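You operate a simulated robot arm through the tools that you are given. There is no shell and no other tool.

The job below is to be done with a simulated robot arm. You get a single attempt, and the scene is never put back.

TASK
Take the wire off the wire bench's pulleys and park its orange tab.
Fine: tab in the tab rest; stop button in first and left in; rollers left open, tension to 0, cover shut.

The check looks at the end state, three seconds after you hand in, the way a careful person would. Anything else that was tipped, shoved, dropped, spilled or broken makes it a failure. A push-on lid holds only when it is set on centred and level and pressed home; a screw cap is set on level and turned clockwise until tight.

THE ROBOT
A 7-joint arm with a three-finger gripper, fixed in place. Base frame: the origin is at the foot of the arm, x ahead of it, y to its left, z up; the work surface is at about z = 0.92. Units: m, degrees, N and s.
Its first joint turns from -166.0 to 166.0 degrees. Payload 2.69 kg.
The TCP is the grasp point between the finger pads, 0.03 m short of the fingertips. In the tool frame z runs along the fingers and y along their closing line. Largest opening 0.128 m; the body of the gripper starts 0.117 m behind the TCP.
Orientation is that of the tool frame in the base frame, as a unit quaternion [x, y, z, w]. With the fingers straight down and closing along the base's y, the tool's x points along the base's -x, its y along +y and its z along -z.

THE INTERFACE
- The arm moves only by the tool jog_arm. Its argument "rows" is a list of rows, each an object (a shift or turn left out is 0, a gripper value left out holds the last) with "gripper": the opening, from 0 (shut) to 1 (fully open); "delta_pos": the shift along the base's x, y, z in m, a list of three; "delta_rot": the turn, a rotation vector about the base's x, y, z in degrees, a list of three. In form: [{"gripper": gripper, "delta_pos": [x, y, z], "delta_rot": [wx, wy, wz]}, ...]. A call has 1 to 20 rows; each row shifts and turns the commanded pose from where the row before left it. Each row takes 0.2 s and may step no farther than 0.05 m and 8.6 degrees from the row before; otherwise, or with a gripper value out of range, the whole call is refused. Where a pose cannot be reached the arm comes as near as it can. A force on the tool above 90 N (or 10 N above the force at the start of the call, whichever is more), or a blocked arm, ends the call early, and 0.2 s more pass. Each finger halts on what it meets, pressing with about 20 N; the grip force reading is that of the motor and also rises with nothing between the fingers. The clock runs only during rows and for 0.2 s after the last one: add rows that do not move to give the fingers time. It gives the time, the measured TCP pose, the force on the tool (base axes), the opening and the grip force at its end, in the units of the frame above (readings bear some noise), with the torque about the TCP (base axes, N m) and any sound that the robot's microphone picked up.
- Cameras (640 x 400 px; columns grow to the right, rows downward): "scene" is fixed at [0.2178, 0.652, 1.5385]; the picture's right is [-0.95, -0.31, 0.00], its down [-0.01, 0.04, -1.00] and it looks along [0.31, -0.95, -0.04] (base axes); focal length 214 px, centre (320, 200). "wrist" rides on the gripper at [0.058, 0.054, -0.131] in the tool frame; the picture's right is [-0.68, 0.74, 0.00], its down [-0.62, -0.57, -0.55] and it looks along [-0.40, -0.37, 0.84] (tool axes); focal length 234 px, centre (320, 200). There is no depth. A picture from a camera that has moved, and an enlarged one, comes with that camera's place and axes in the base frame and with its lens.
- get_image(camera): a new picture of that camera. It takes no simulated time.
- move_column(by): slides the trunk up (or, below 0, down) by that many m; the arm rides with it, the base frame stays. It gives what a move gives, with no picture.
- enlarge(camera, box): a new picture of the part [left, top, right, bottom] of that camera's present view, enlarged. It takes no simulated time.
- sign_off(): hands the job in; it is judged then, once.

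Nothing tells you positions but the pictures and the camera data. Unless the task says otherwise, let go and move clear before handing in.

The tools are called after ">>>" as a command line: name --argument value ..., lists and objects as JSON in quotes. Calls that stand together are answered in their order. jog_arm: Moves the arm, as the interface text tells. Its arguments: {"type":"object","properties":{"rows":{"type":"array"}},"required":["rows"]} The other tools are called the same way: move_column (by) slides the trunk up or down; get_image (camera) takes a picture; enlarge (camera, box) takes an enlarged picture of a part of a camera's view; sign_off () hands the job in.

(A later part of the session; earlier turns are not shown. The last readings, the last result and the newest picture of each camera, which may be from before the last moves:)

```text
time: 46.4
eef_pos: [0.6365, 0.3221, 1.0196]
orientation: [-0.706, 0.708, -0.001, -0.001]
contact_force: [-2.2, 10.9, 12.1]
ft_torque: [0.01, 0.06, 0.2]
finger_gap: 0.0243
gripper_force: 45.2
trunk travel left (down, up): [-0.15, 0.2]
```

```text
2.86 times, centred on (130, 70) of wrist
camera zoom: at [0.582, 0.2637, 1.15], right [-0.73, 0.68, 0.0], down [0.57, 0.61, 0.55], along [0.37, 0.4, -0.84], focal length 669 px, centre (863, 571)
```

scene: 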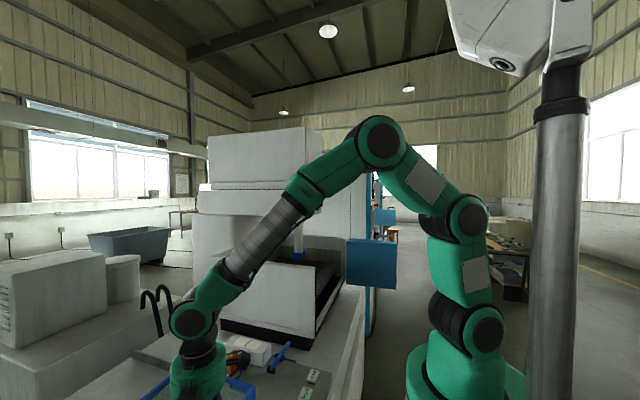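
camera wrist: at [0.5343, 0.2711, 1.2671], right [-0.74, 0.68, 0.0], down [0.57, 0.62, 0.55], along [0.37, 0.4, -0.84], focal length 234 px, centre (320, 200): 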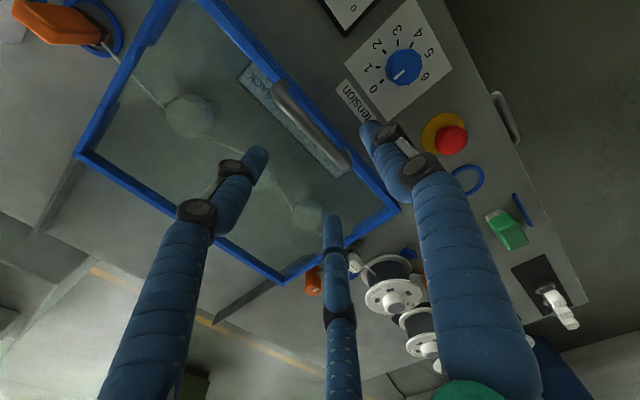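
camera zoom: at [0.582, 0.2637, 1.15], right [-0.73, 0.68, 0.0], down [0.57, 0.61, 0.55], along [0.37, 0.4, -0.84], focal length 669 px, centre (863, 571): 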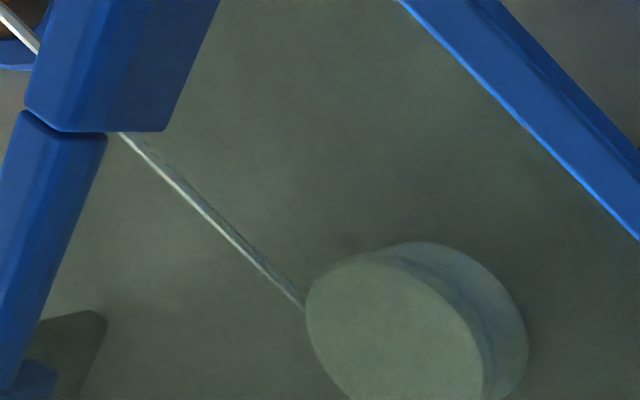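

The wire stays straight and no sideways load appears. Continuing the slide in small steps.

>>> jog_arm --rows '[{"delta_pos": [0.006, 0, 0.0005]}, {"delta_pos": [0.006, 0, 0]}, {"delta_pos": [0.006, 0, 0]}, {}]'

>>> enlarge --camera "scene" --box '[200, 355, 260, 400]'

>>> enlarge --camera "wrist" --box '[60, 0, 200, 140]'

```text
time: 47.4
eef_pos: [0.6555, 0.3219, 1.0201]
orientation: [-0.705, 0.709, 0.0, 0.0]
contact_force: [-0.8, 8.5, 4.5]
ft_torque: [-0.06, 0.03, 0.2]
finger_gap: 0.0242
gripper_force: 45.2
trunk travel left (down, up): [-0.15, 0.2]
```

```text
8.89 times, centred on (230, 378) of scene
camera zoom: at [0.2178, 0.652, 1.5385], right [-0.95, -0.31, 0.0], down [-0.01, 0.04, -1.0], along [0.31, -0.95, -0.04], focal length 1906 px, centre (1120, -1378)
```

zoom: 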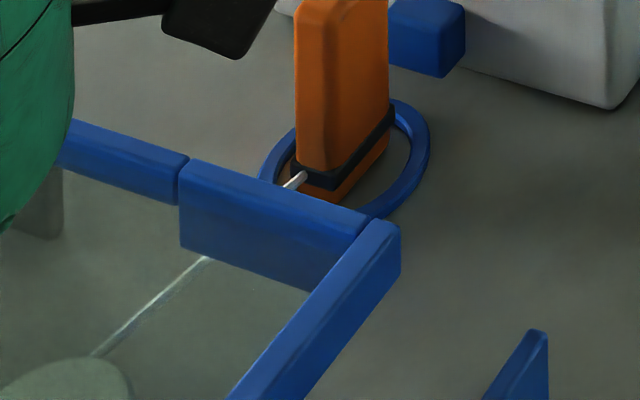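

```text
2.86 times, centred on (130, 70) of wrist
camera zoom: at [0.6006, 0.2636, 1.1499], right [-0.73, 0.68, 0.0], down [0.57, 0.61, 0.55], along [0.37, 0.4, -0.84], focal length 669 px, centre (863, 571)
```

zoom: 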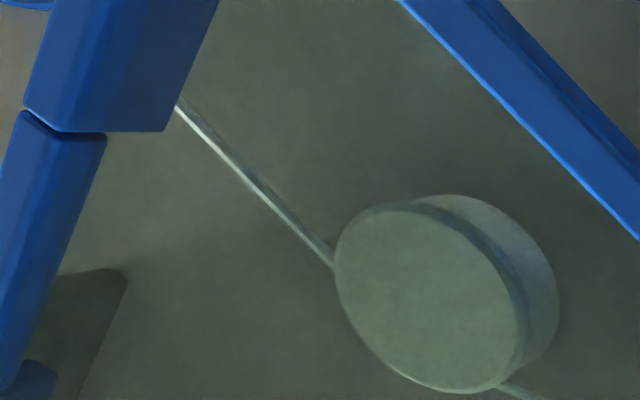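

No interference. I'll slide the cover farther back in 2 cm steps while watching the forces.

>>> jog_arm --rows '[{"delta_pos": [0.012, 0, 0]}, {"delta_pos": [0.012, 0, 0]}, {"delta_pos": [0.012, 0, 0]}, {"delta_pos": [0.012, 0, 0]}, {"delta_pos": [0.012, 0, 0]}, {}]'

>>> get_image --camera "wrist"

>>> enlarge --camera "scene" --box '[80, 310, 280, 400]'

```text
time: 48.8
eef_pos: [0.7138, 0.3218, 1.0193]
orientation: [-0.706, 0.708, 0.0, 0.0]
contact_force: [0.5, 13.4, -14.6]
ft_torque: [0.53, -0.07, 0.19]
finger_gap: 0.024
gripper_force: 45.4
trunk travel left (down, up): [-0.15, 0.2]
```

```text
taken
camera wrist: at [0.6599, 0.2637, 1.1501], right [-0.73, 0.68, 0.0], down [0.57, 0.62, 0.55], along [0.37, 0.4, -0.84], focal length 234 px, centre (320, 200)
```

wrist: 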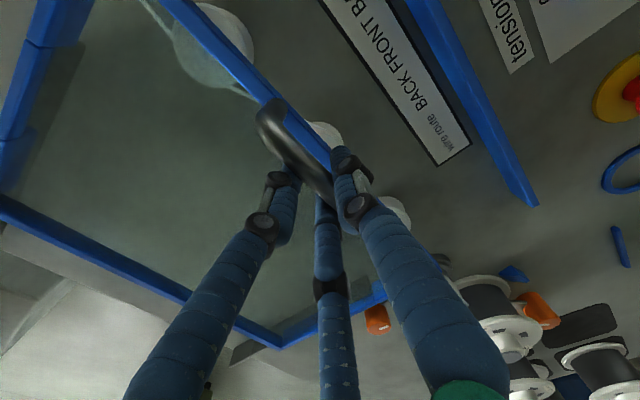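

```text
3.20 times, centred on (180, 355) of scene
camera zoom: at [0.2178, 0.652, 1.5385], right [-0.95, -0.31, 0.0], down [-0.01, 0.04, -1.0], along [0.31, -0.95, -0.04], focal length 686 px, centre (768, -296)
```

zoom: 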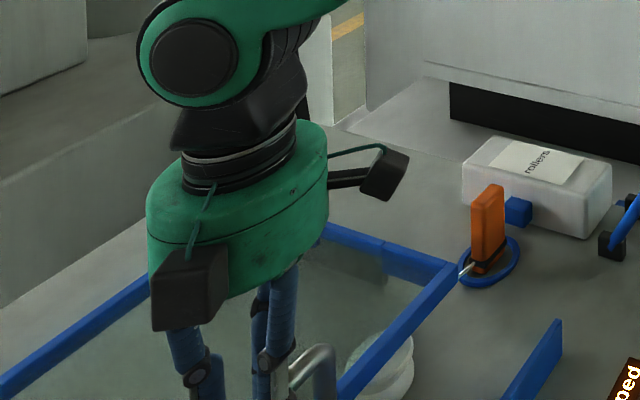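

The placard and first pulley are uncovering. Continuing to slide the cover fully back.

>>> jog_arm --rows '[{"delta_pos": [0.014, 0, -0.001]}, {"delta_pos": [0.014, 0, 0]}, {"delta_pos": [0.014, 0, 0]}, {"delta_pos": [0.014, 0, 0]}, {"delta_pos": [0.014, 0, 0]}, {}]'

>>> get_image --camera "wrist"

>>> enlarge --camera "scene" --box '[80, 310, 280, 400]'

```text
time: 50.2
eef_pos: [0.7846, 0.3203, 1.0191]
orientation: [-0.707, 0.707, -0.001, 0.0]
contact_force: [1.5, 10.9, -3.0]
ft_torque: [0.06, 0.0, 0.17]
finger_gap: 0.0245
gripper_force: 45.0
trunk travel left (down, up): [-0.15, 0.2]
```

```text
taken
camera wrist: at [0.7306, 0.2634, 1.1499], right [-0.73, 0.68, 0.0], down [0.57, 0.61, 0.55], along [0.37, 0.4, -0.84], focal length 234 px, centre (320, 200)
```

wrist: 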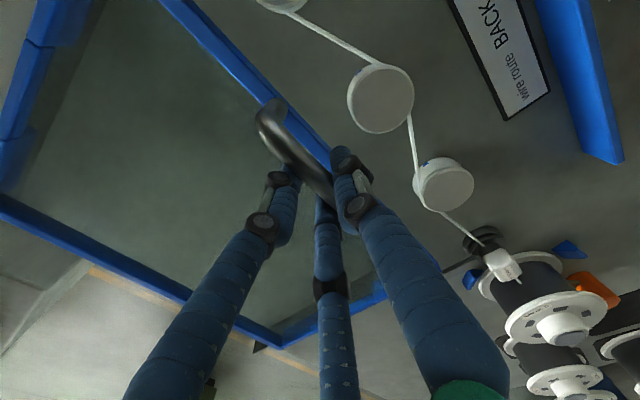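

```text
3.20 times, centred on (180, 355) of scene
camera zoom: at [0.2178, 0.652, 1.5385], right [-0.95, -0.31, 0.0], down [-0.01, 0.04, -1.0], along [0.31, -0.95, -0.04], focal length 686 px, centre (768, -296)
```

zoom: 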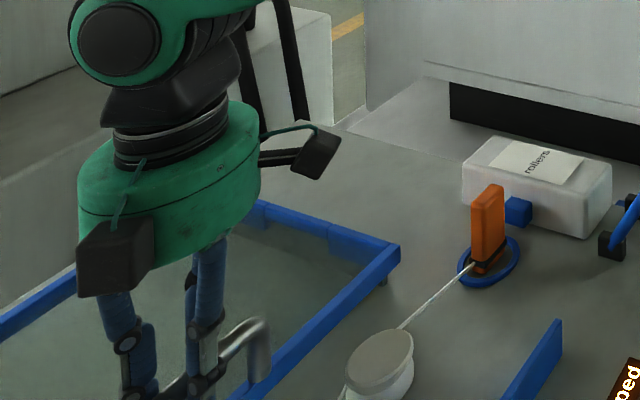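

All three pulleys are exposed now. One more slide of about 6 cm gives finger clearance, then I'll release the handle.

>>> jog_arm --rows '[{"delta_pos": [0.014, 0, 0]}, {"delta_pos": [0.014, 0, 0]}, {"delta_pos": [0.014, 0, 0]}, {"delta_pos": [0.014, 0, 0]}, {"delta_pos": [0.01, 0, 0]}, {}]'

>>> enlarge --camera "scene" --box '[60, 290, 280, 400]'

```text
time: 51.6
eef_pos: [0.8523, 0.3223, 1.0196]
orientation: [-0.707, 0.708, 0.001, 0.001]
contact_force: [0.5, 16.5, -9.4]
ft_torque: [0.4, -0.05, 0.11]
finger_gap: 0.024
gripper_force: 44.6
trunk travel left (down, up): [-0.15, 0.2]
```

```text
2.91 times, centred on (170, 345) of scene
camera zoom: at [0.2178, 0.652, 1.5385], right [-0.95, -0.31, 0.0], down [-0.01, 0.04, -1.0], along [0.31, -0.95, -0.04], focal length 624 px, centre (756, -222)
```

zoom: 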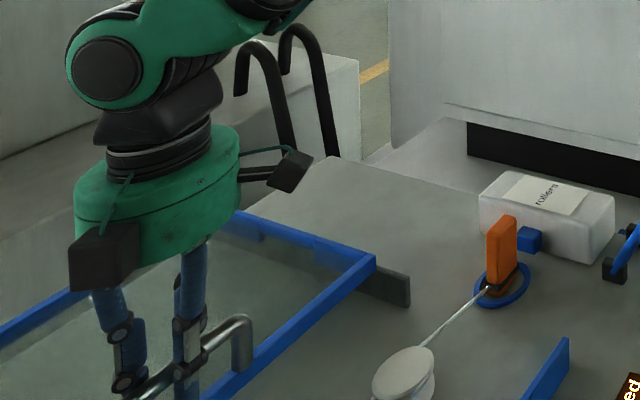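

The cover is back far enough. Releasing the handle and rising straight up.

>>> jog_arm --rows '[{"gripper": 0.3}, {"gripper": 0.5}, {}, {"delta_pos": [0, 0, 0.03]}, {"delta_pos": [0, 0, 0.04]}, {"delta_pos": [-0.01, 0, 0.04]}, {"delta_pos": [-0.03, 0, 0.03]}, {"delta_pos": [-0.04, 0, 0.03]}, {"delta_pos": [-0.04, 0, 0.03], "gripper": 1.0}, {"delta_pos": [-0.04, 0, 0.03]}, {}]'

>>> get_image --camera "wrist"

>>> enlarge --camera "scene" --box '[60, 290, 280, 400]'

```text
time: 54.0
eef_pos: [0.693, 0.319, 1.2501]
orientation: [-0.707, 0.708, 0.0, 0.001]
contact_force: [-0.9, 0.0, 0.1]
ft_torque: [-0.03, -0.07, 0.02]
finger_gap: 0.1277
gripper_force: 0.0
trunk travel left (down, up): [-0.15, 0.2]
```

```text
taken
camera wrist: at [0.6384, 0.2617, 1.3807], right [-0.73, 0.68, 0.0], down [0.57, 0.61, 0.55], along [0.37, 0.4, -0.84], focal length 234 px, centre (320, 200)
```

wrist: 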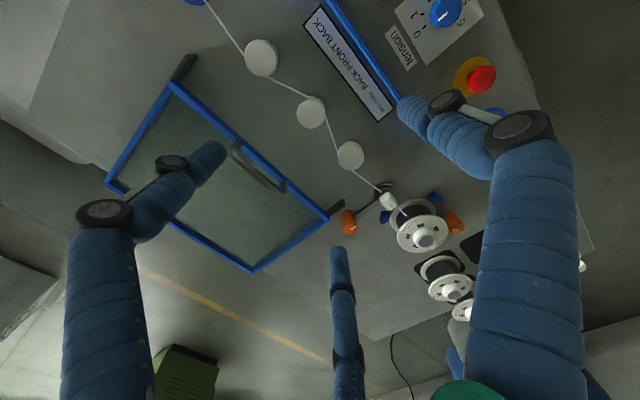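

```text
2.91 times, centred on (170, 345) of scene
camera zoom: at [0.2178, 0.652, 1.5385], right [-0.95, -0.31, 0.0], down [-0.01, 0.04, -1.0], along [0.31, -0.95, -0.04], focal length 624 px, centre (756, -222)
```

zoom: 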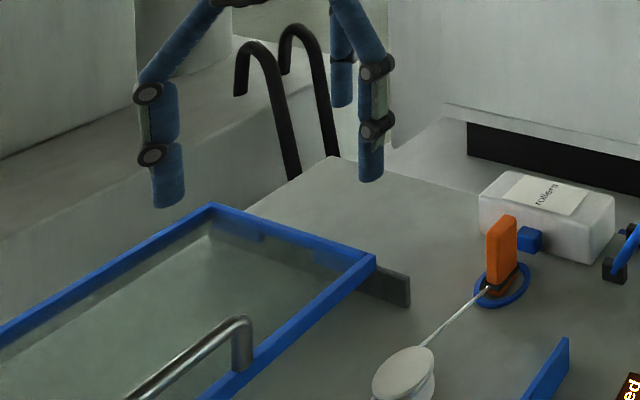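

The cover stays put and the three pulleys are at x≈0.712, y≈0.21, 0.32, 0.43, with the wire weaving through. I'll zoom in on pulleys, wire and tab.

>>> enlarge --camera "wrist" --box '[200, 20, 420, 230]'

>>> enlarge --camera "scene" --box '[190, 350, 260, 400]'

>>> enlarge --camera "wrist" --box '[225, 30, 295, 90]'

>>> enlarge --camera "wrist" --box '[330, 140, 480, 260]'

```text
1.90 times, centred on (310, 125) of wrist
camera zoom: at [0.6384, 0.2617, 1.3807], right [-0.73, 0.68, 0.0], down [0.57, 0.61, 0.55], along [0.37, 0.4, -0.84], focal length 446 px, centre (339, 343)
```

zoom: 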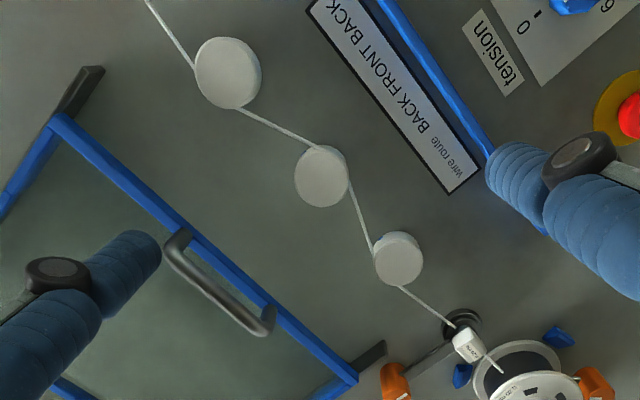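

```text
8.00 times, centred on (225, 375) of scene
camera zoom: at [0.2178, 0.652, 1.5385], right [-0.95, -0.31, 0.0], down [-0.01, 0.04, -1.0], along [0.31, -0.95, -0.04], focal length 1716 px, centre (1080, -1200)
```

zoom: 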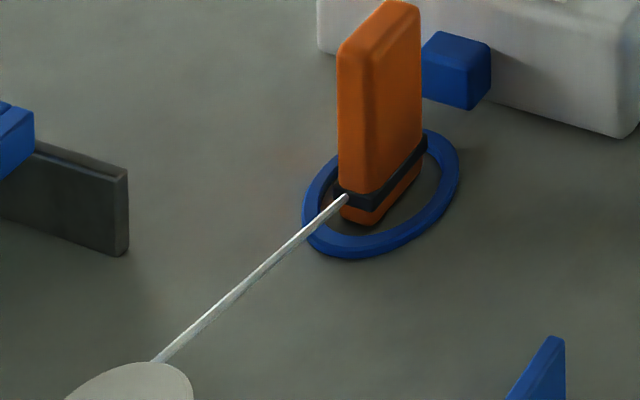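

```text
6.67 times, centred on (260, 60) of wrist
camera zoom: at [0.6384, 0.2617, 1.3807], right [-0.73, 0.68, 0.0], down [0.57, 0.61, 0.55], along [0.37, 0.4, -0.84], focal length 1561 px, centre (720, 1133)
```

zoom: 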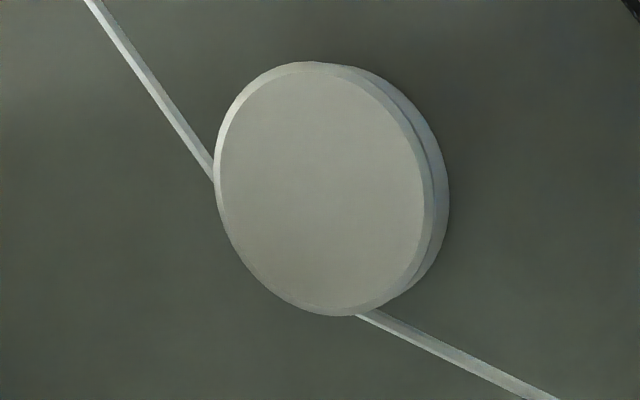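

```text
3.33 times, centred on (405, 200) of wrist
camera zoom: at [0.6384, 0.2617, 1.3807], right [-0.73, 0.68, 0.0], down [0.57, 0.61, 0.55], along [0.37, 0.4, -0.84], focal length 781 px, centre (37, 200)
```

zoom: 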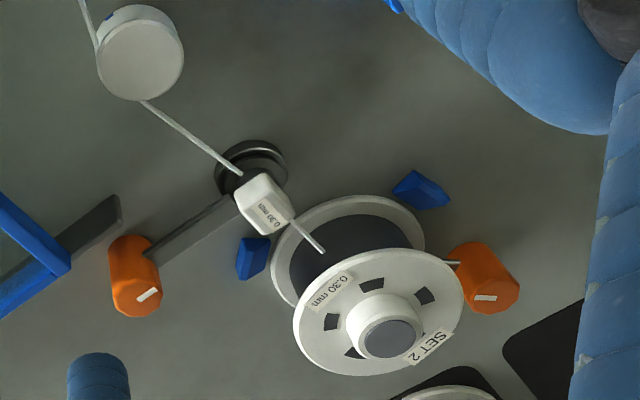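

>>> enlarge --camera "wrist" --box '[440, 60, 620, 290]'

>>> enlarge --camera "scene" --box '[222, 348, 256, 386]'

```text
1.74 times, centred on (530, 175) of wrist
camera zoom: at [0.6384, 0.2617, 1.3807], right [-0.73, 0.68, 0.0], down [0.57, 0.61, 0.55], along [0.37, 0.4, -0.84], focal length 407 px, centre (-45, 244)
```

zoom: 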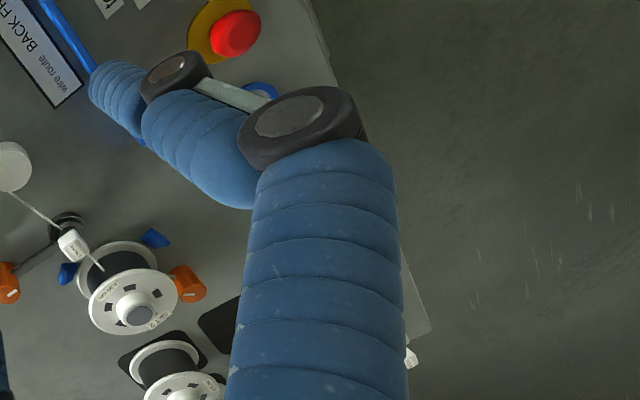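

```text
10.53 times, centred on (239, 367) of scene
camera zoom: at [0.2178, 0.652, 1.5385], right [-0.95, -0.31, 0.0], down [-0.01, 0.04, -1.0], along [0.31, -0.95, -0.04], focal length 2258 px, centre (1173, -1558)
```

zoom: 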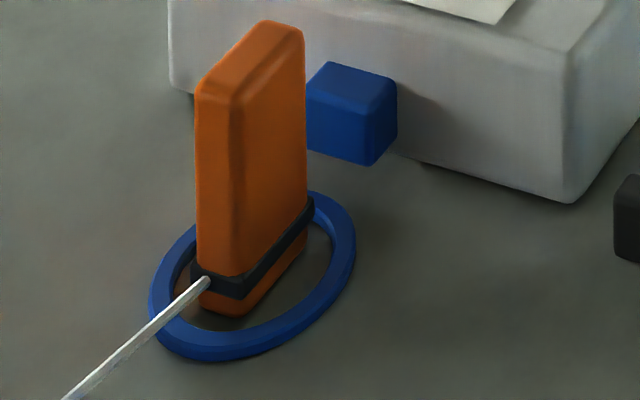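

The tab is a block about 16 mm (x) × 30 mm (y) × 70 mm tall standing in the ring near (0.7175, 0.077), with the wire attached low on its +y face. A matching empty ring at (0.48, 0.573) is the tab rest. I'll move above the tab to refine its position before gripping.

>>> jog_arm --rows '[{"delta_pos": [0.004, -0.04, -0.01], "gripper": 0.6}, {"delta_pos": [0.004, -0.04, -0.02]}, {"delta_pos": [0.004, -0.04, -0.02]}, {"delta_pos": [0.004, -0.04, -0.02]}, {"delta_pos": [0.006, -0.04, -0.02]}, {"delta_pos": [0.005, -0.04, -0.02]}, {}]'

>>> get_image --camera "wrist"

>>> enlarge --camera "wrist" --box '[240, 60, 400, 200]'

>>> enlarge --camera "scene" --box '[200, 300, 300, 400]'

```text
time: 55.6
eef_pos: [0.7152, 0.08, 1.1399]
orientation: [-0.706, 0.708, 0.0, 0.0]
contact_force: [0.5, -1.0, 0.8]
ft_torque: [0.07, 0.0, -0.04]
finger_gap: 0.0768
gripper_force: 0.1
trunk travel left (down, up): [-0.15, 0.2]
```

```text
taken
camera wrist: at [0.6609, 0.0224, 1.2699], right [-0.74, 0.68, 0.0], down [0.57, 0.61, 0.55], along [0.37, 0.4, -0.84], focal length 234 px, centre (320, 200)
```

wrist: 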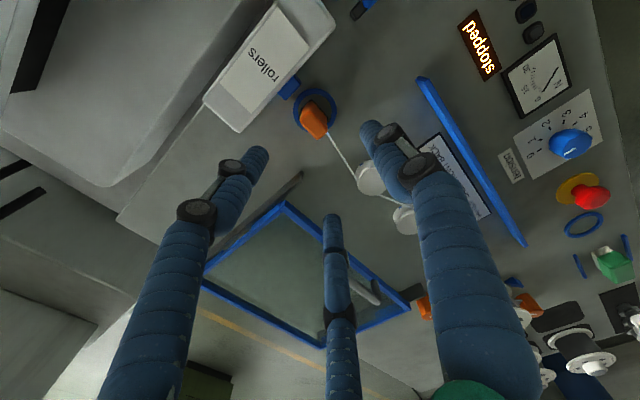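

```text
2.86 times, centred on (320, 130) of wrist
camera zoom: at [0.6609, 0.0224, 1.2699], right [-0.74, 0.68, 0.0], down [0.57, 0.61, 0.55], along [0.37, 0.4, -0.84], focal length 669 px, centre (320, 400)
```

zoom: 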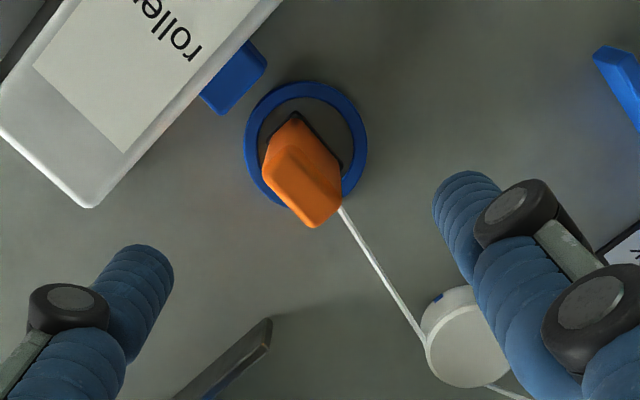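

```text
4.00 times, centred on (250, 350) of scene
camera zoom: at [0.2178, 0.652, 1.5385], right [-0.95, -0.31, 0.0], down [-0.01, 0.04, -1.0], along [0.31, -0.95, -0.04], focal length 858 px, centre (600, -400)
```

zoom: 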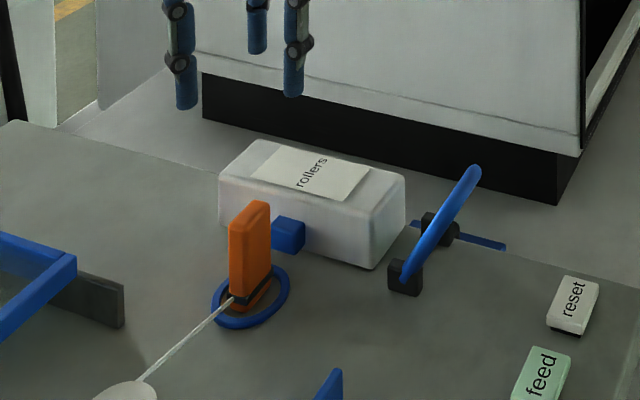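

>>> enlarge --camera "wrist" --box '[290, 80, 350, 140]'

```text
6.67 times, centred on (320, 110) of wrist
camera zoom: at [0.6609, 0.0224, 1.2699], right [-0.74, 0.68, 0.0], down [0.57, 0.61, 0.55], along [0.37, 0.4, -0.84], focal length 1561 px, centre (320, 800)
```

zoom: 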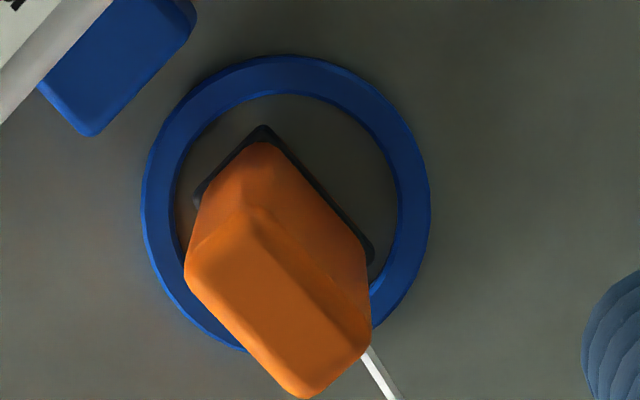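

Refined: tab centre ≈ (0.7177, 0.074), long axis along y, and the nip block is clear of it (top ≈0.946). I'll offset the hand +6 mm in x so the single finger and the pair meet the tab together, then descend with fingertips to z≈0.957.

>>> jog_arm --rows '[{"delta_pos": [0.0085, -0.006, -0.03]}, {"delta_pos": [0, 0, -0.04]}, {"delta_pos": [0, 0, -0.04]}, {"delta_pos": [0, 0, -0.03]}, {"delta_pos": [0, 0, -0.013]}, {}]'

>>> enlarge --camera "wrist" --box '[230, 80, 410, 240]'

>>> enlarge --camera "scene" --box '[200, 320, 290, 390]'

```text
time: 57.0
eef_pos: [0.725, 0.0742, 0.9885]
orientation: [-0.707, 0.707, -0.001, 0.0]
contact_force: [0.2, -0.1, -1.1]
ft_torque: [0.02, 0.02, -0.01]
finger_gap: 0.0769
gripper_force: 0.0
trunk travel left (down, up): [-0.15, 0.2]
```

```text
2.50 times, centred on (320, 160) of wrist
camera zoom: at [0.6704, 0.0166, 1.1199], right [-0.73, 0.68, 0.0], down [0.57, 0.61, 0.55], along [0.37, 0.4, -0.84], focal length 585 px, centre (320, 300)
```

zoom: 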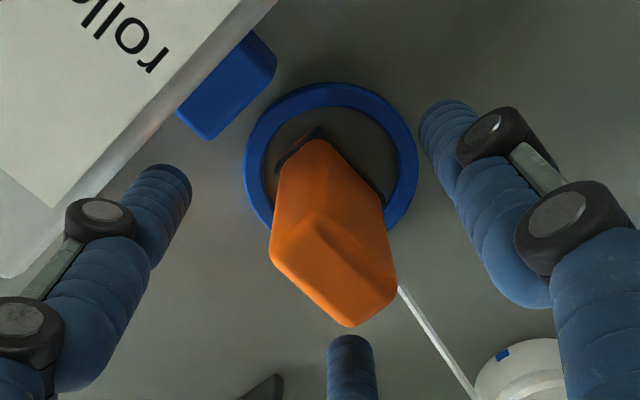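

```text
5.71 times, centred on (245, 355) of scene
camera zoom: at [0.2178, 0.652, 1.5385], right [-0.95, -0.31, 0.0], down [-0.01, 0.04, -1.0], along [0.31, -0.95, -0.04], focal length 1226 px, centre (749, -686)
```

zoom: 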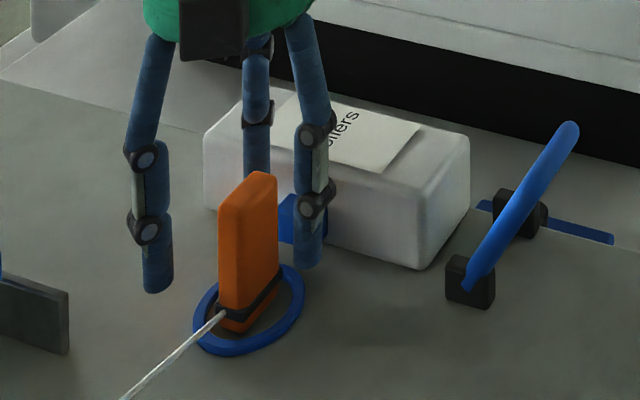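

Alignment looks good. Closing gently on the tab.

>>> jog_arm --rows '[{"gripper": 0.42}, {"gripper": 0.32}, {"gripper": 0.27}, {"gripper": 0.24}, {}]'

>>> enlarge --camera "wrist" --box '[230, 80, 410, 240]'

```text
time: 58.2
eef_pos: [0.7241, 0.0736, 0.9894]
orientation: [-0.707, 0.707, 0.0, 0.0]
contact_force: [-0.4, 0.4, 0.3]
ft_torque: [-0.02, -0.03, 0.02]
finger_gap: 0.0313
gripper_force: 0.1
trunk travel left (down, up): [-0.15, 0.2]
```

```text
2.50 times, centred on (320, 160) of wrist
camera zoom: at [0.6702, 0.0166, 1.12], right [-0.73, 0.68, 0.0], down [0.57, 0.61, 0.55], along [0.37, 0.4, -0.84], focal length 585 px, centre (320, 300)
```

zoom: 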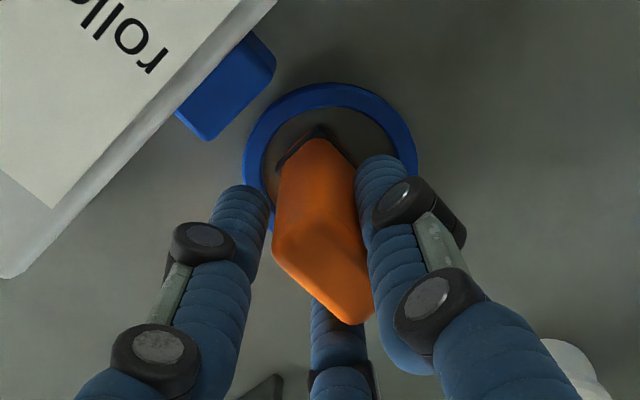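

>>> jog_arm --rows '[{"gripper": 0.22}, {"gripper": 0.2}, {}]'

>>> enlarge --camera "wrist" --box '[230, 80, 410, 240]'

```text
time: 59.0
eef_pos: [0.7238, 0.0737, 0.9892]
orientation: [-0.706, 0.708, 0.0, 0.0]
contact_force: [-0.1, 0.2, -0.1]
ft_torque: [-0.02, 0.01, 0.02]
finger_gap: 0.0301
gripper_force: 19.9
trunk travel left (down, up): [-0.15, 0.2]
```

```text
2.50 times, centred on (320, 160) of wrist
camera zoom: at [0.6701, 0.0166, 1.12], right [-0.73, 0.68, 0.0], down [0.57, 0.61, 0.55], along [0.37, 0.4, -0.84], focal length 585 px, centre (320, 300)
```

zoom: 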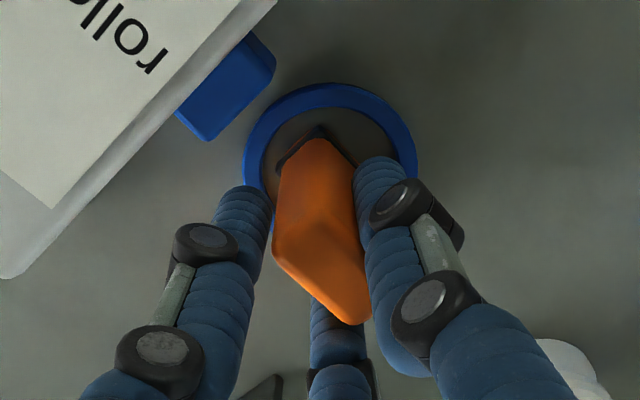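

The tab is held (gap 30 mm, balanced load). I'll firm the grip and lift slowly.

>>> jog_arm --rows '[{"gripper": 0.1}, {"gripper": 0.05}, {"delta_pos": [0, 0, 0.005]}, {"delta_pos": [0, 0, 0.01]}, {"delta_pos": [0, 0, 0.015]}, {}]'

>>> enlarge --camera "scene" --box '[190, 310, 290, 400]'

>>> get_image --camera "wrist"

```text
time: 60.4
eef_pos: [0.7256, 0.0748, 1.0182]
orientation: [-0.707, 0.708, 0.0, 0.0]
contact_force: [-0.2, -0.6, 0.2]
ft_torque: [-0.01, -0.05, 0.0]
finger_gap: 0.0294
gripper_force: 20.0
trunk travel left (down, up): [-0.15, 0.2]
```

```text
4.44 times, centred on (240, 355) of scene
camera zoom: at [0.2178, 0.652, 1.5385], right [-0.95, -0.31, 0.0], down [-0.01, 0.04, -1.0], along [0.31, -0.95, -0.04], focal length 953 px, centre (676, -489)
```

zoom: 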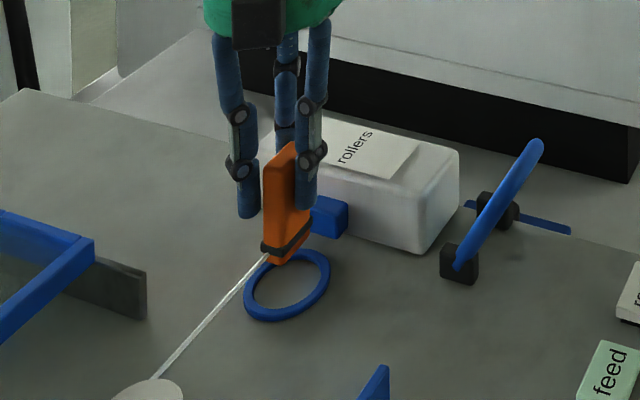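

```text
taken
camera wrist: at [0.6708, 0.0164, 1.1488], right [-0.73, 0.68, 0.0], down [0.57, 0.61, 0.55], along [0.37, 0.4, -0.84], focal length 234 px, centre (320, 200)
```

wrist: 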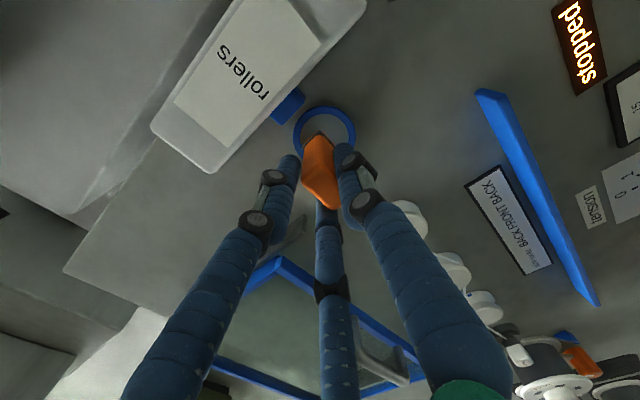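

The tab came up cleanly with the wire attached. I'll raise it further while moving toward the first pulley so the wire isn't pulled long.

>>> jog_arm --rows '[{"delta_pos": [0, 0.008, 0.02]}, {"delta_pos": [0, 0.01, 0.02]}, {"delta_pos": [0, 0.01, 0.02]}, {"delta_pos": [0, 0.012, 0.02]}, {"delta_pos": [0, 0.015, 0.02]}, {}]'

>>> enlarge --camera "scene" --box '[140, 290, 300, 400]'

>>> get_image --camera "wrist"

```text
time: 61.8
eef_pos: [0.726, 0.1315, 1.1166]
orientation: [-0.707, 0.707, 0.001, 0.0]
contact_force: [-0.7, 0.2, -1.2]
ft_torque: [-0.01, -0.08, -0.04]
finger_gap: 0.0298
gripper_force: 19.9
trunk travel left (down, up): [-0.15, 0.2]
```

```text
3.64 times, centred on (220, 345) of scene
camera zoom: at [0.2178, 0.652, 1.5385], right [-0.95, -0.31, 0.0], down [-0.01, 0.04, -1.0], along [0.31, -0.95, -0.04], focal length 780 px, centre (684, -327)
```

zoom: 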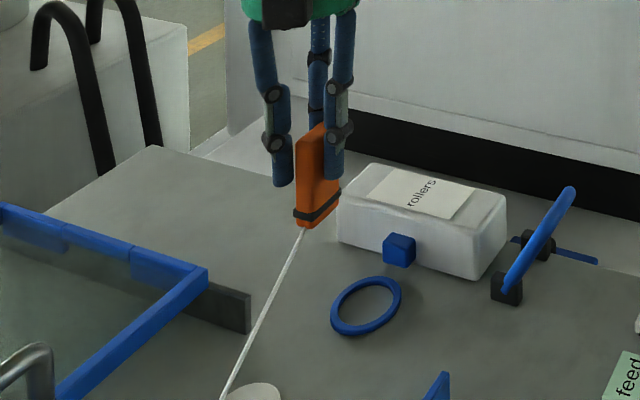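

```text
taken
camera wrist: at [0.6709, 0.0728, 1.2472], right [-0.73, 0.68, 0.0], down [0.57, 0.61, 0.55], along [0.37, 0.4, -0.84], focal length 234 px, centre (320, 200)
```

wrist: 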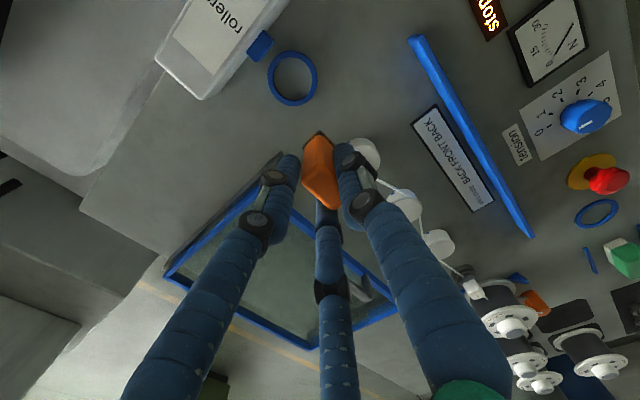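

>>> jog_arm --rows '[{"delta_pos": [0, 0.02, 0.015]}, {"delta_pos": [0, 0.02, 0.01]}, {"delta_pos": [0, 0.02, 0.01]}, {"delta_pos": [0, 0.02, 0]}, {}]'

>>> enlarge --camera "scene" --box '[140, 290, 300, 400]'

>>> get_image --camera "wrist"

>>> enlarge --camera "wrist" --box '[260, 80, 500, 300]'

```text
time: 63.0
eef_pos: [0.7252, 0.2118, 1.1535]
orientation: [-0.707, 0.708, 0.0, 0.0]
contact_force: [0.4, 1.0, -0.7]
ft_torque: [-0.02, 0.0, 0.0]
finger_gap: 0.0297
gripper_force: 20.0
trunk travel left (down, up): [-0.15, 0.2]
```

```text
3.64 times, centred on (220, 345) of scene
camera zoom: at [0.2178, 0.652, 1.5385], right [-0.95, -0.31, 0.0], down [-0.01, 0.04, -1.0], along [0.31, -0.95, -0.04], focal length 780 px, centre (684, -327)
```

zoom: 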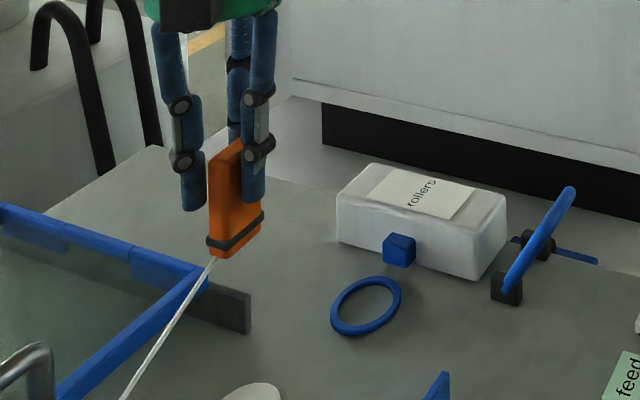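

```text
taken
camera wrist: at [0.6712, 0.1535, 1.2841], right [-0.73, 0.68, 0.0], down [0.57, 0.61, 0.55], along [0.37, 0.4, -0.84], focal length 234 px, centre (320, 200)
```

wrist: 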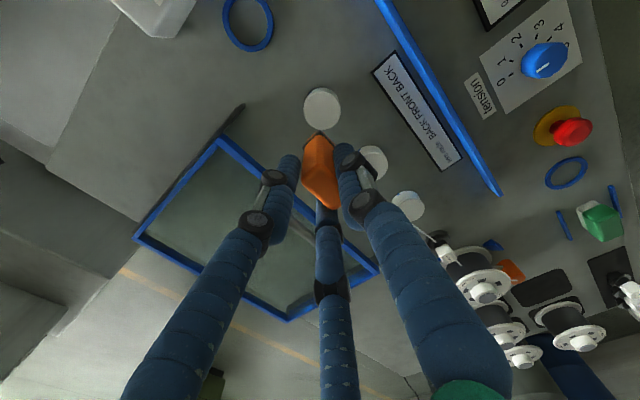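

```text
1.82 times, centred on (380, 190) of wrist
camera zoom: at [0.6712, 0.1535, 1.2841], right [-0.73, 0.68, 0.0], down [0.57, 0.61, 0.55], along [0.37, 0.4, -0.84], focal length 426 px, centre (211, 218)
```

zoom: 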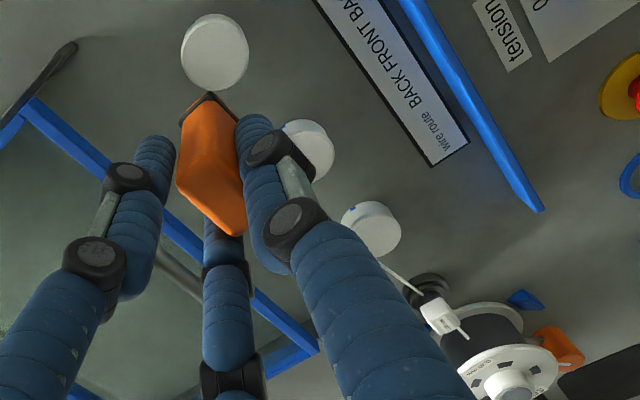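

The wire has already lifted off the first pulley. Continuing over the second, then I'll check again.

>>> jog_arm --rows '[{"delta_pos": [-0.005, 0.025, 0]}, {"delta_pos": [-0.005, 0.025, 0.0]}, {"delta_pos": [-0.005, 0.025, 0.0]}, {"delta_pos": [-0.005, 0.025, 0]}, {}]'

>>> enlarge --camera "scene" --box '[100, 290, 280, 400]'

>>> get_image --camera "wrist"

>>> enlarge --camera "wrist" --box '[230, 40, 470, 260]'

```text
time: 64.2
eef_pos: [0.7058, 0.3108, 1.1514]
orientation: [-0.706, 0.708, 0.0, 0.0]
contact_force: [-0.2, -0.2, -1.3]
ft_torque: [-0.04, -0.02, -0.01]
finger_gap: 0.0297
gripper_force: 20.1
trunk travel left (down, up): [-0.15, 0.2]
```

```text
3.56 times, centred on (190, 345) of scene
camera zoom: at [0.2178, 0.652, 1.5385], right [-0.95, -0.31, 0.0], down [-0.01, 0.04, -1.0], along [0.31, -0.95, -0.04], focal length 763 px, centre (782, -316)
```

zoom: 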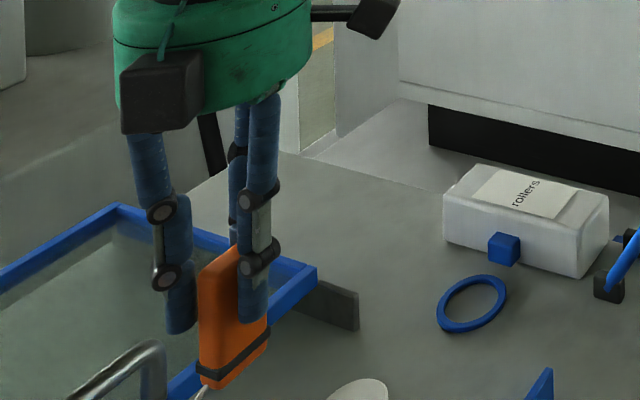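

```text
taken
camera wrist: at [0.6519, 0.2533, 1.2818], right [-0.73, 0.68, 0.0], down [0.57, 0.61, 0.55], along [0.37, 0.4, -0.84], focal length 234 px, centre (320, 200)
```

wrist: 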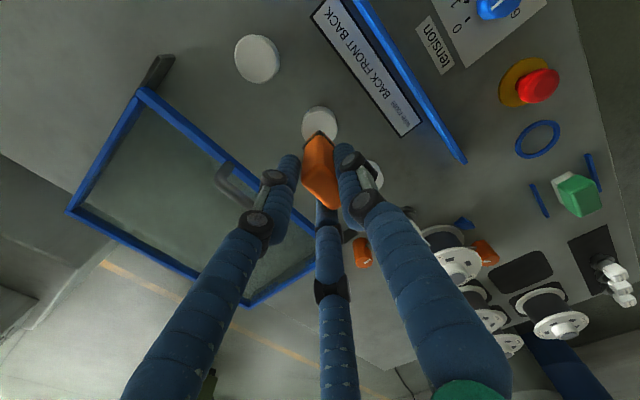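

```text
1.82 times, centred on (350, 150) of wrist
camera zoom: at [0.6519, 0.2533, 1.2818], right [-0.73, 0.68, 0.0], down [0.57, 0.61, 0.55], along [0.37, 0.4, -0.84], focal length 426 px, centre (266, 291)
```

zoom: 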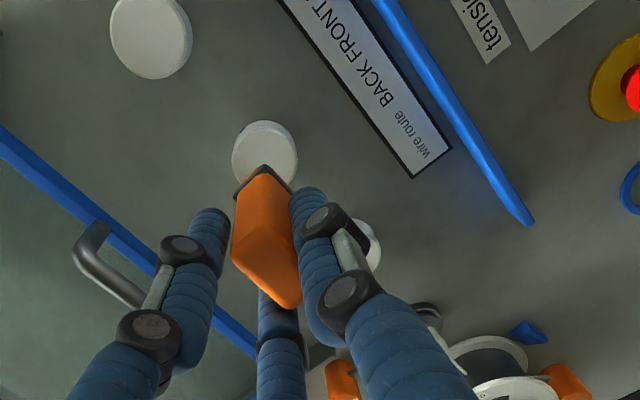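

Pulleys one and two are free of wire. Next I'll pass over the third pulley toward the front and turn the hand back, heading to the empty ring by the stop button.

>>> jog_arm --rows '[{"delta_pos": [-0.01, 0.035, 0.005]}, {"delta_pos": [-0.01, 0.035, 0.005]}, {"delta_pos": [-0.015, 0.035, 0]}, {"delta_pos": [-0.015, 0.02, 0.0]}, {}]'

>>> get_image --camera "wrist"

>>> enlarge --camera "wrist" --box '[220, 20, 480, 260]'

>>> get_image --camera "scene"

```text
time: 65.4
eef_pos: [0.6584, 0.4373, 1.1615]
orientation: [0.707, -0.707, 0.0, 0.0]
contact_force: [0.0, -0.5, -0.8]
ft_torque: [0.01, -0.02, -0.02]
finger_gap: 0.0297
gripper_force: 20.0
trunk travel left (down, up): [-0.15, 0.2]
```

```text
taken
camera wrist: at [0.6031, 0.379, 1.2925], right [-0.73, 0.68, 0.0], down [0.57, 0.61, 0.55], along [0.37, 0.4, -0.84], focal length 234 px, centre (320, 200)
```

wrist: 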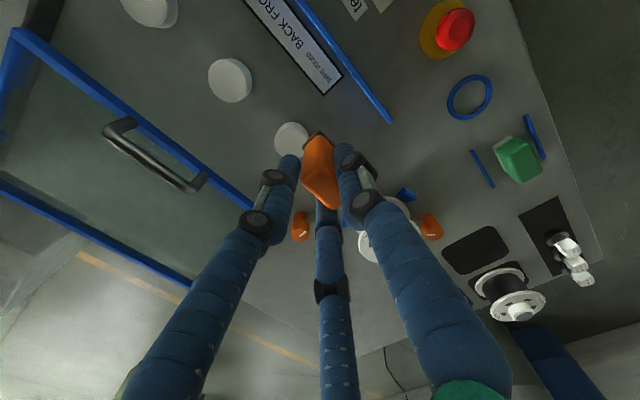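

```text
1.67 times, centred on (350, 140) of wrist
camera zoom: at [0.6031, 0.379, 1.2925], right [-0.73, 0.68, 0.0], down [0.57, 0.61, 0.55], along [0.37, 0.4, -0.84], focal length 390 px, centre (270, 300)
```

zoom: 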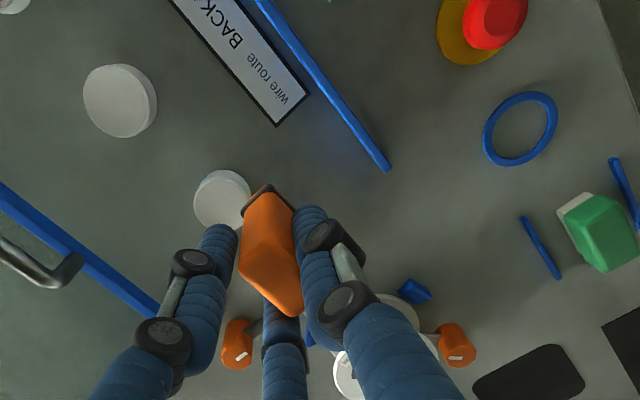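

```text
taken
```

scene: 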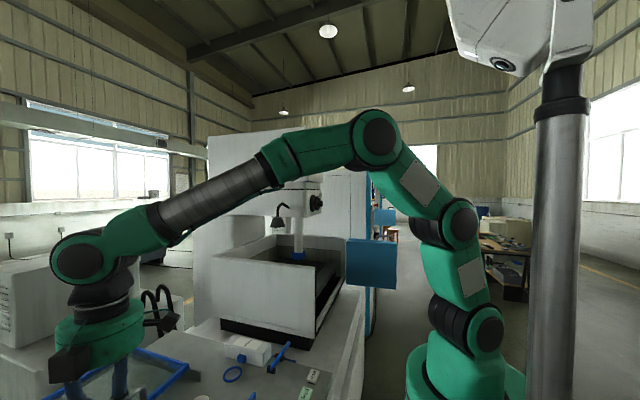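

>>> enlarge --camera "wrist" --box '[435, 65, 565, 195]'

>>> enlarge --camera "wrist" --box '[290, 180, 470, 280]'

```text
3.08 times, centred on (500, 130) of wrist
camera zoom: at [0.6031, 0.379, 1.2925], right [-0.73, 0.68, 0.0], down [0.57, 0.61, 0.55], along [0.37, 0.4, -0.84], focal length 720 px, centre (-234, 415)
```

zoom: 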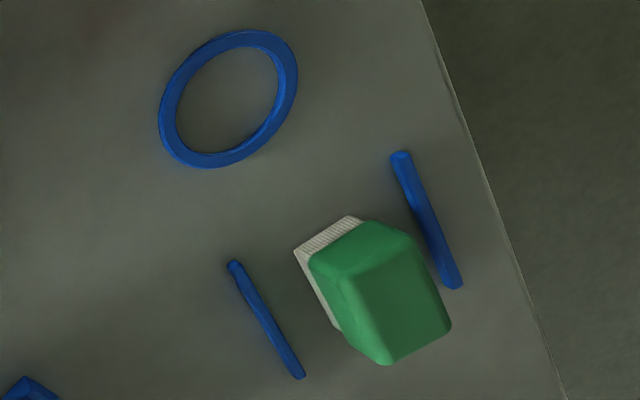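

```text
3.56 times, centred on (380, 230) of wrist
camera zoom: at [0.6031, 0.379, 1.2925], right [-0.73, 0.68, 0.0], down [0.57, 0.61, 0.55], along [0.37, 0.4, -0.84], focal length 833 px, centre (107, 93)
```

zoom: 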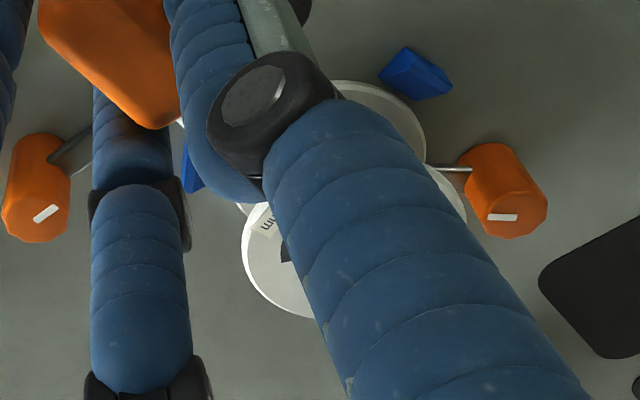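

The green object is a brush in its own blue-railed rest, so the empty ring at about (0.483, 0.572) is the tab's rest. I'll carry the tab there at height, turning the hand −90° so the wire side faces the spool.

>>> jog_arm --rows '[{"delta_pos": [-0.0145, 0.0107, 0], "delta_rot": [0, 0, -8.2]}, {"delta_pos": [-0.0145, 0.0107, 0], "delta_rot": [0, 0, -8.2]}, {"delta_pos": [-0.0145, 0.0107, 0], "delta_rot": [0, 0, -8.2]}, {"delta_pos": [-0.0145, 0.0107, 0], "delta_rot": [0, 0, -8.2]}, {"delta_pos": [-0.0145, 0.0107, 0], "delta_rot": [0, 0, -8.2]}, {"delta_pos": [-0.0145, 0.0107, 0], "delta_rot": [0, 0, -8.2]}, {"delta_pos": [-0.0145, 0.0107, 0], "delta_rot": [0, 0, -8.2]}, {"delta_pos": [-0.0145, 0.0107, 0], "delta_rot": [0, 0, -8.2]}, {"delta_pos": [-0.0145, 0.0107, 0], "delta_rot": [0, 0, -8.2]}, {"delta_pos": [-0.0145, 0.0107, 0], "delta_rot": [0, 0, -8.2]}, {"delta_pos": [-0.0145, 0.0107, 0], "delta_rot": [0, 0, -8.0]}, {"delta_pos": [-0.0145, 0.0107, 0]}, {}]'

>>> get_image --camera "wrist"

>>> enlarge --camera "wrist" --box '[230, 50, 430, 220]'

>>> get_image --camera "scene"

```text
time: 68.2
eef_pos: [0.483, 0.5655, 1.1605]
orientation: [0.002, 1.0, 0.0, 0.0]
contact_force: [0.9, -0.3, -1.3]
ft_torque: [-0.03, -0.03, -0.02]
finger_gap: 0.0298
gripper_force: 19.8
trunk travel left (down, up): [-0.15, 0.2]
```

```text
taken
camera wrist: at [0.4228, 0.6196, 1.2916], right [0.68, 0.73, 0.0], down [0.61, -0.57, 0.55], along [0.4, -0.37, -0.84], focal length 234 px, centre (320, 200)
```

wrist: 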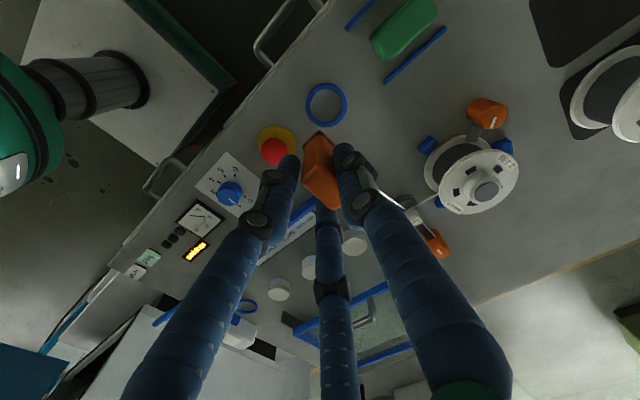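

```text
2.35 times, centred on (330, 135) of wrist
camera zoom: at [0.4228, 0.6196, 1.2916], right [0.68, 0.73, 0.0], down [0.61, -0.57, 0.55], along [0.4, -0.37, -0.84], focal length 551 px, centre (296, 353)
```

zoom: 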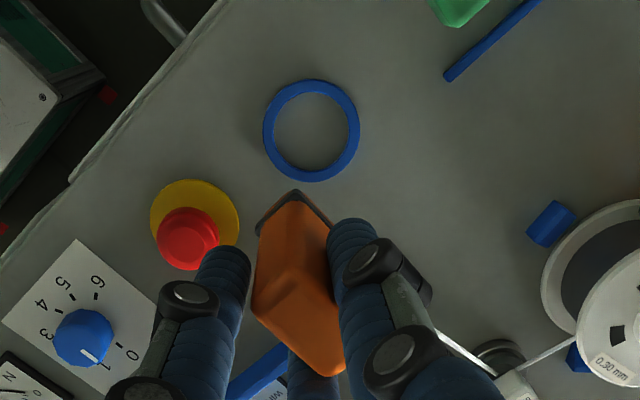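

```text
taken
```

scene: 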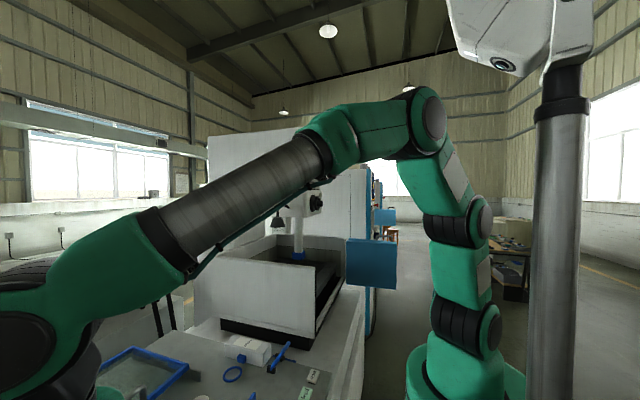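

The wire now runs straight from the guide to the tab, and all three pulleys are clear. The ring's centre works out to about (0.4836, 0.578), so I'll shift ~2 mm/6 mm and descend partway to check.

>>> jog_arm --rows '[{"delta_pos": [0.0017, 0.006, -0.02]}, {"delta_pos": [0, 0, -0.035]}, {"delta_pos": [0, 0, -0.035]}, {"delta_pos": [0, 0, -0.035]}, {"delta_pos": [0, 0, -0.015]}, {}]'

>>> get_image --camera "wrist"

>>> enlarge --camera "wrist" --box '[230, 80, 410, 240]'

```text
time: 69.6
eef_pos: [0.4855, 0.5708, 1.0248]
orientation: [0.001, 1.0, 0.0, 0.001]
contact_force: [-0.2, 0.0, -1.6]
ft_torque: [-0.02, -0.01, -0.01]
finger_gap: 0.0296
gripper_force: 20.0
trunk travel left (down, up): [-0.15, 0.2]
```

```text
taken
camera wrist: at [0.4274, 0.6252, 1.1548], right [0.68, 0.73, 0.0], down [0.61, -0.57, 0.55], along [0.4, -0.37, -0.84], focal length 234 px, centre (320, 200)
```

wrist: 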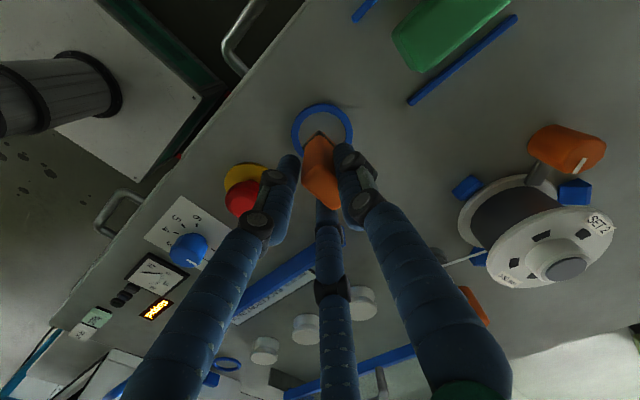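

```text
2.50 times, centred on (320, 160) of wrist
camera zoom: at [0.4274, 0.6252, 1.1548], right [0.68, 0.73, 0.0], down [0.61, -0.57, 0.55], along [0.4, -0.37, -0.84], focal length 585 px, centre (320, 300)
```

zoom: 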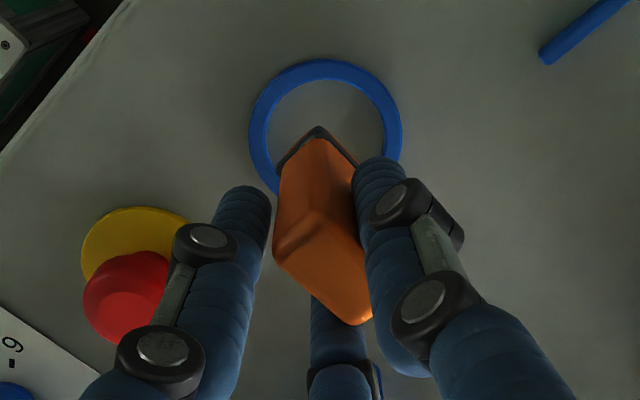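

Very close: the ring is within ~2 mm of where it should be relative to the tab. I'll trim 1.5 mm and lower to just above the bench (35 mm below here is the original pick height).

>>> jog_arm --rows '[{"delta_pos": [-0.0015, -0.0005, -0.01]}, {"delta_pos": [0, 0, -0.01]}, {"delta_pos": [0, 0, -0.008]}, {}, {}]'

>>> enlarge --camera "wrist" --box '[230, 80, 410, 240]'

```text
time: 70.8
eef_pos: [0.4827, 0.5693, 0.9956]
orientation: [0.001, 1.0, -0.001, 0.001]
contact_force: [1.3, -0.2, -0.4]
ft_torque: [0.02, -0.02, 0.02]
finger_gap: 0.0296
gripper_force: 19.7
trunk travel left (down, up): [-0.15, 0.2]
```

```text
2.50 times, centred on (320, 160) of wrist
camera zoom: at [0.4242, 0.6241, 1.1255], right [0.68, 0.73, 0.0], down [0.61, -0.57, 0.55], along [0.4, -0.37, -0.84], focal length 585 px, centre (320, 300)
```

zoom: 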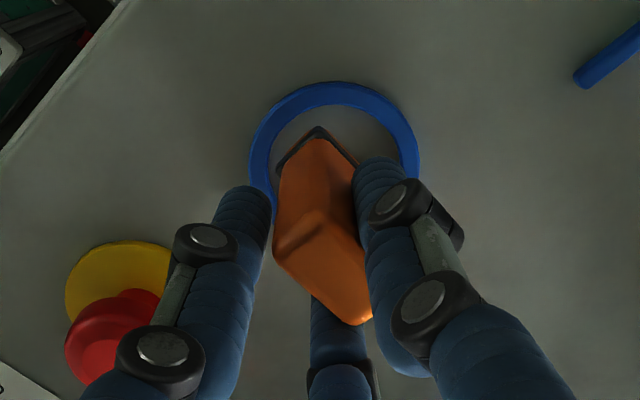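

Ring and tab line up as they did at the pick (within 2 mm). Final small trim and lowering to contact.

>>> jog_arm --rows '[{"delta_pos": [0.0015, 0, -0.003]}, {"delta_pos": [0, 0, -0.002]}, {}]'

```text
time: 71.6
eef_pos: [0.4846, 0.5694, 0.99]
orientation: [0.002, 1.0, 0.0, -0.001]
contact_force: [0.4, 0.2, 2.3]
ft_torque: [0.01, -0.03, -0.01]
finger_gap: 0.0295
gripper_force: 19.9
trunk travel left (down, up): [-0.15, 0.2]
```

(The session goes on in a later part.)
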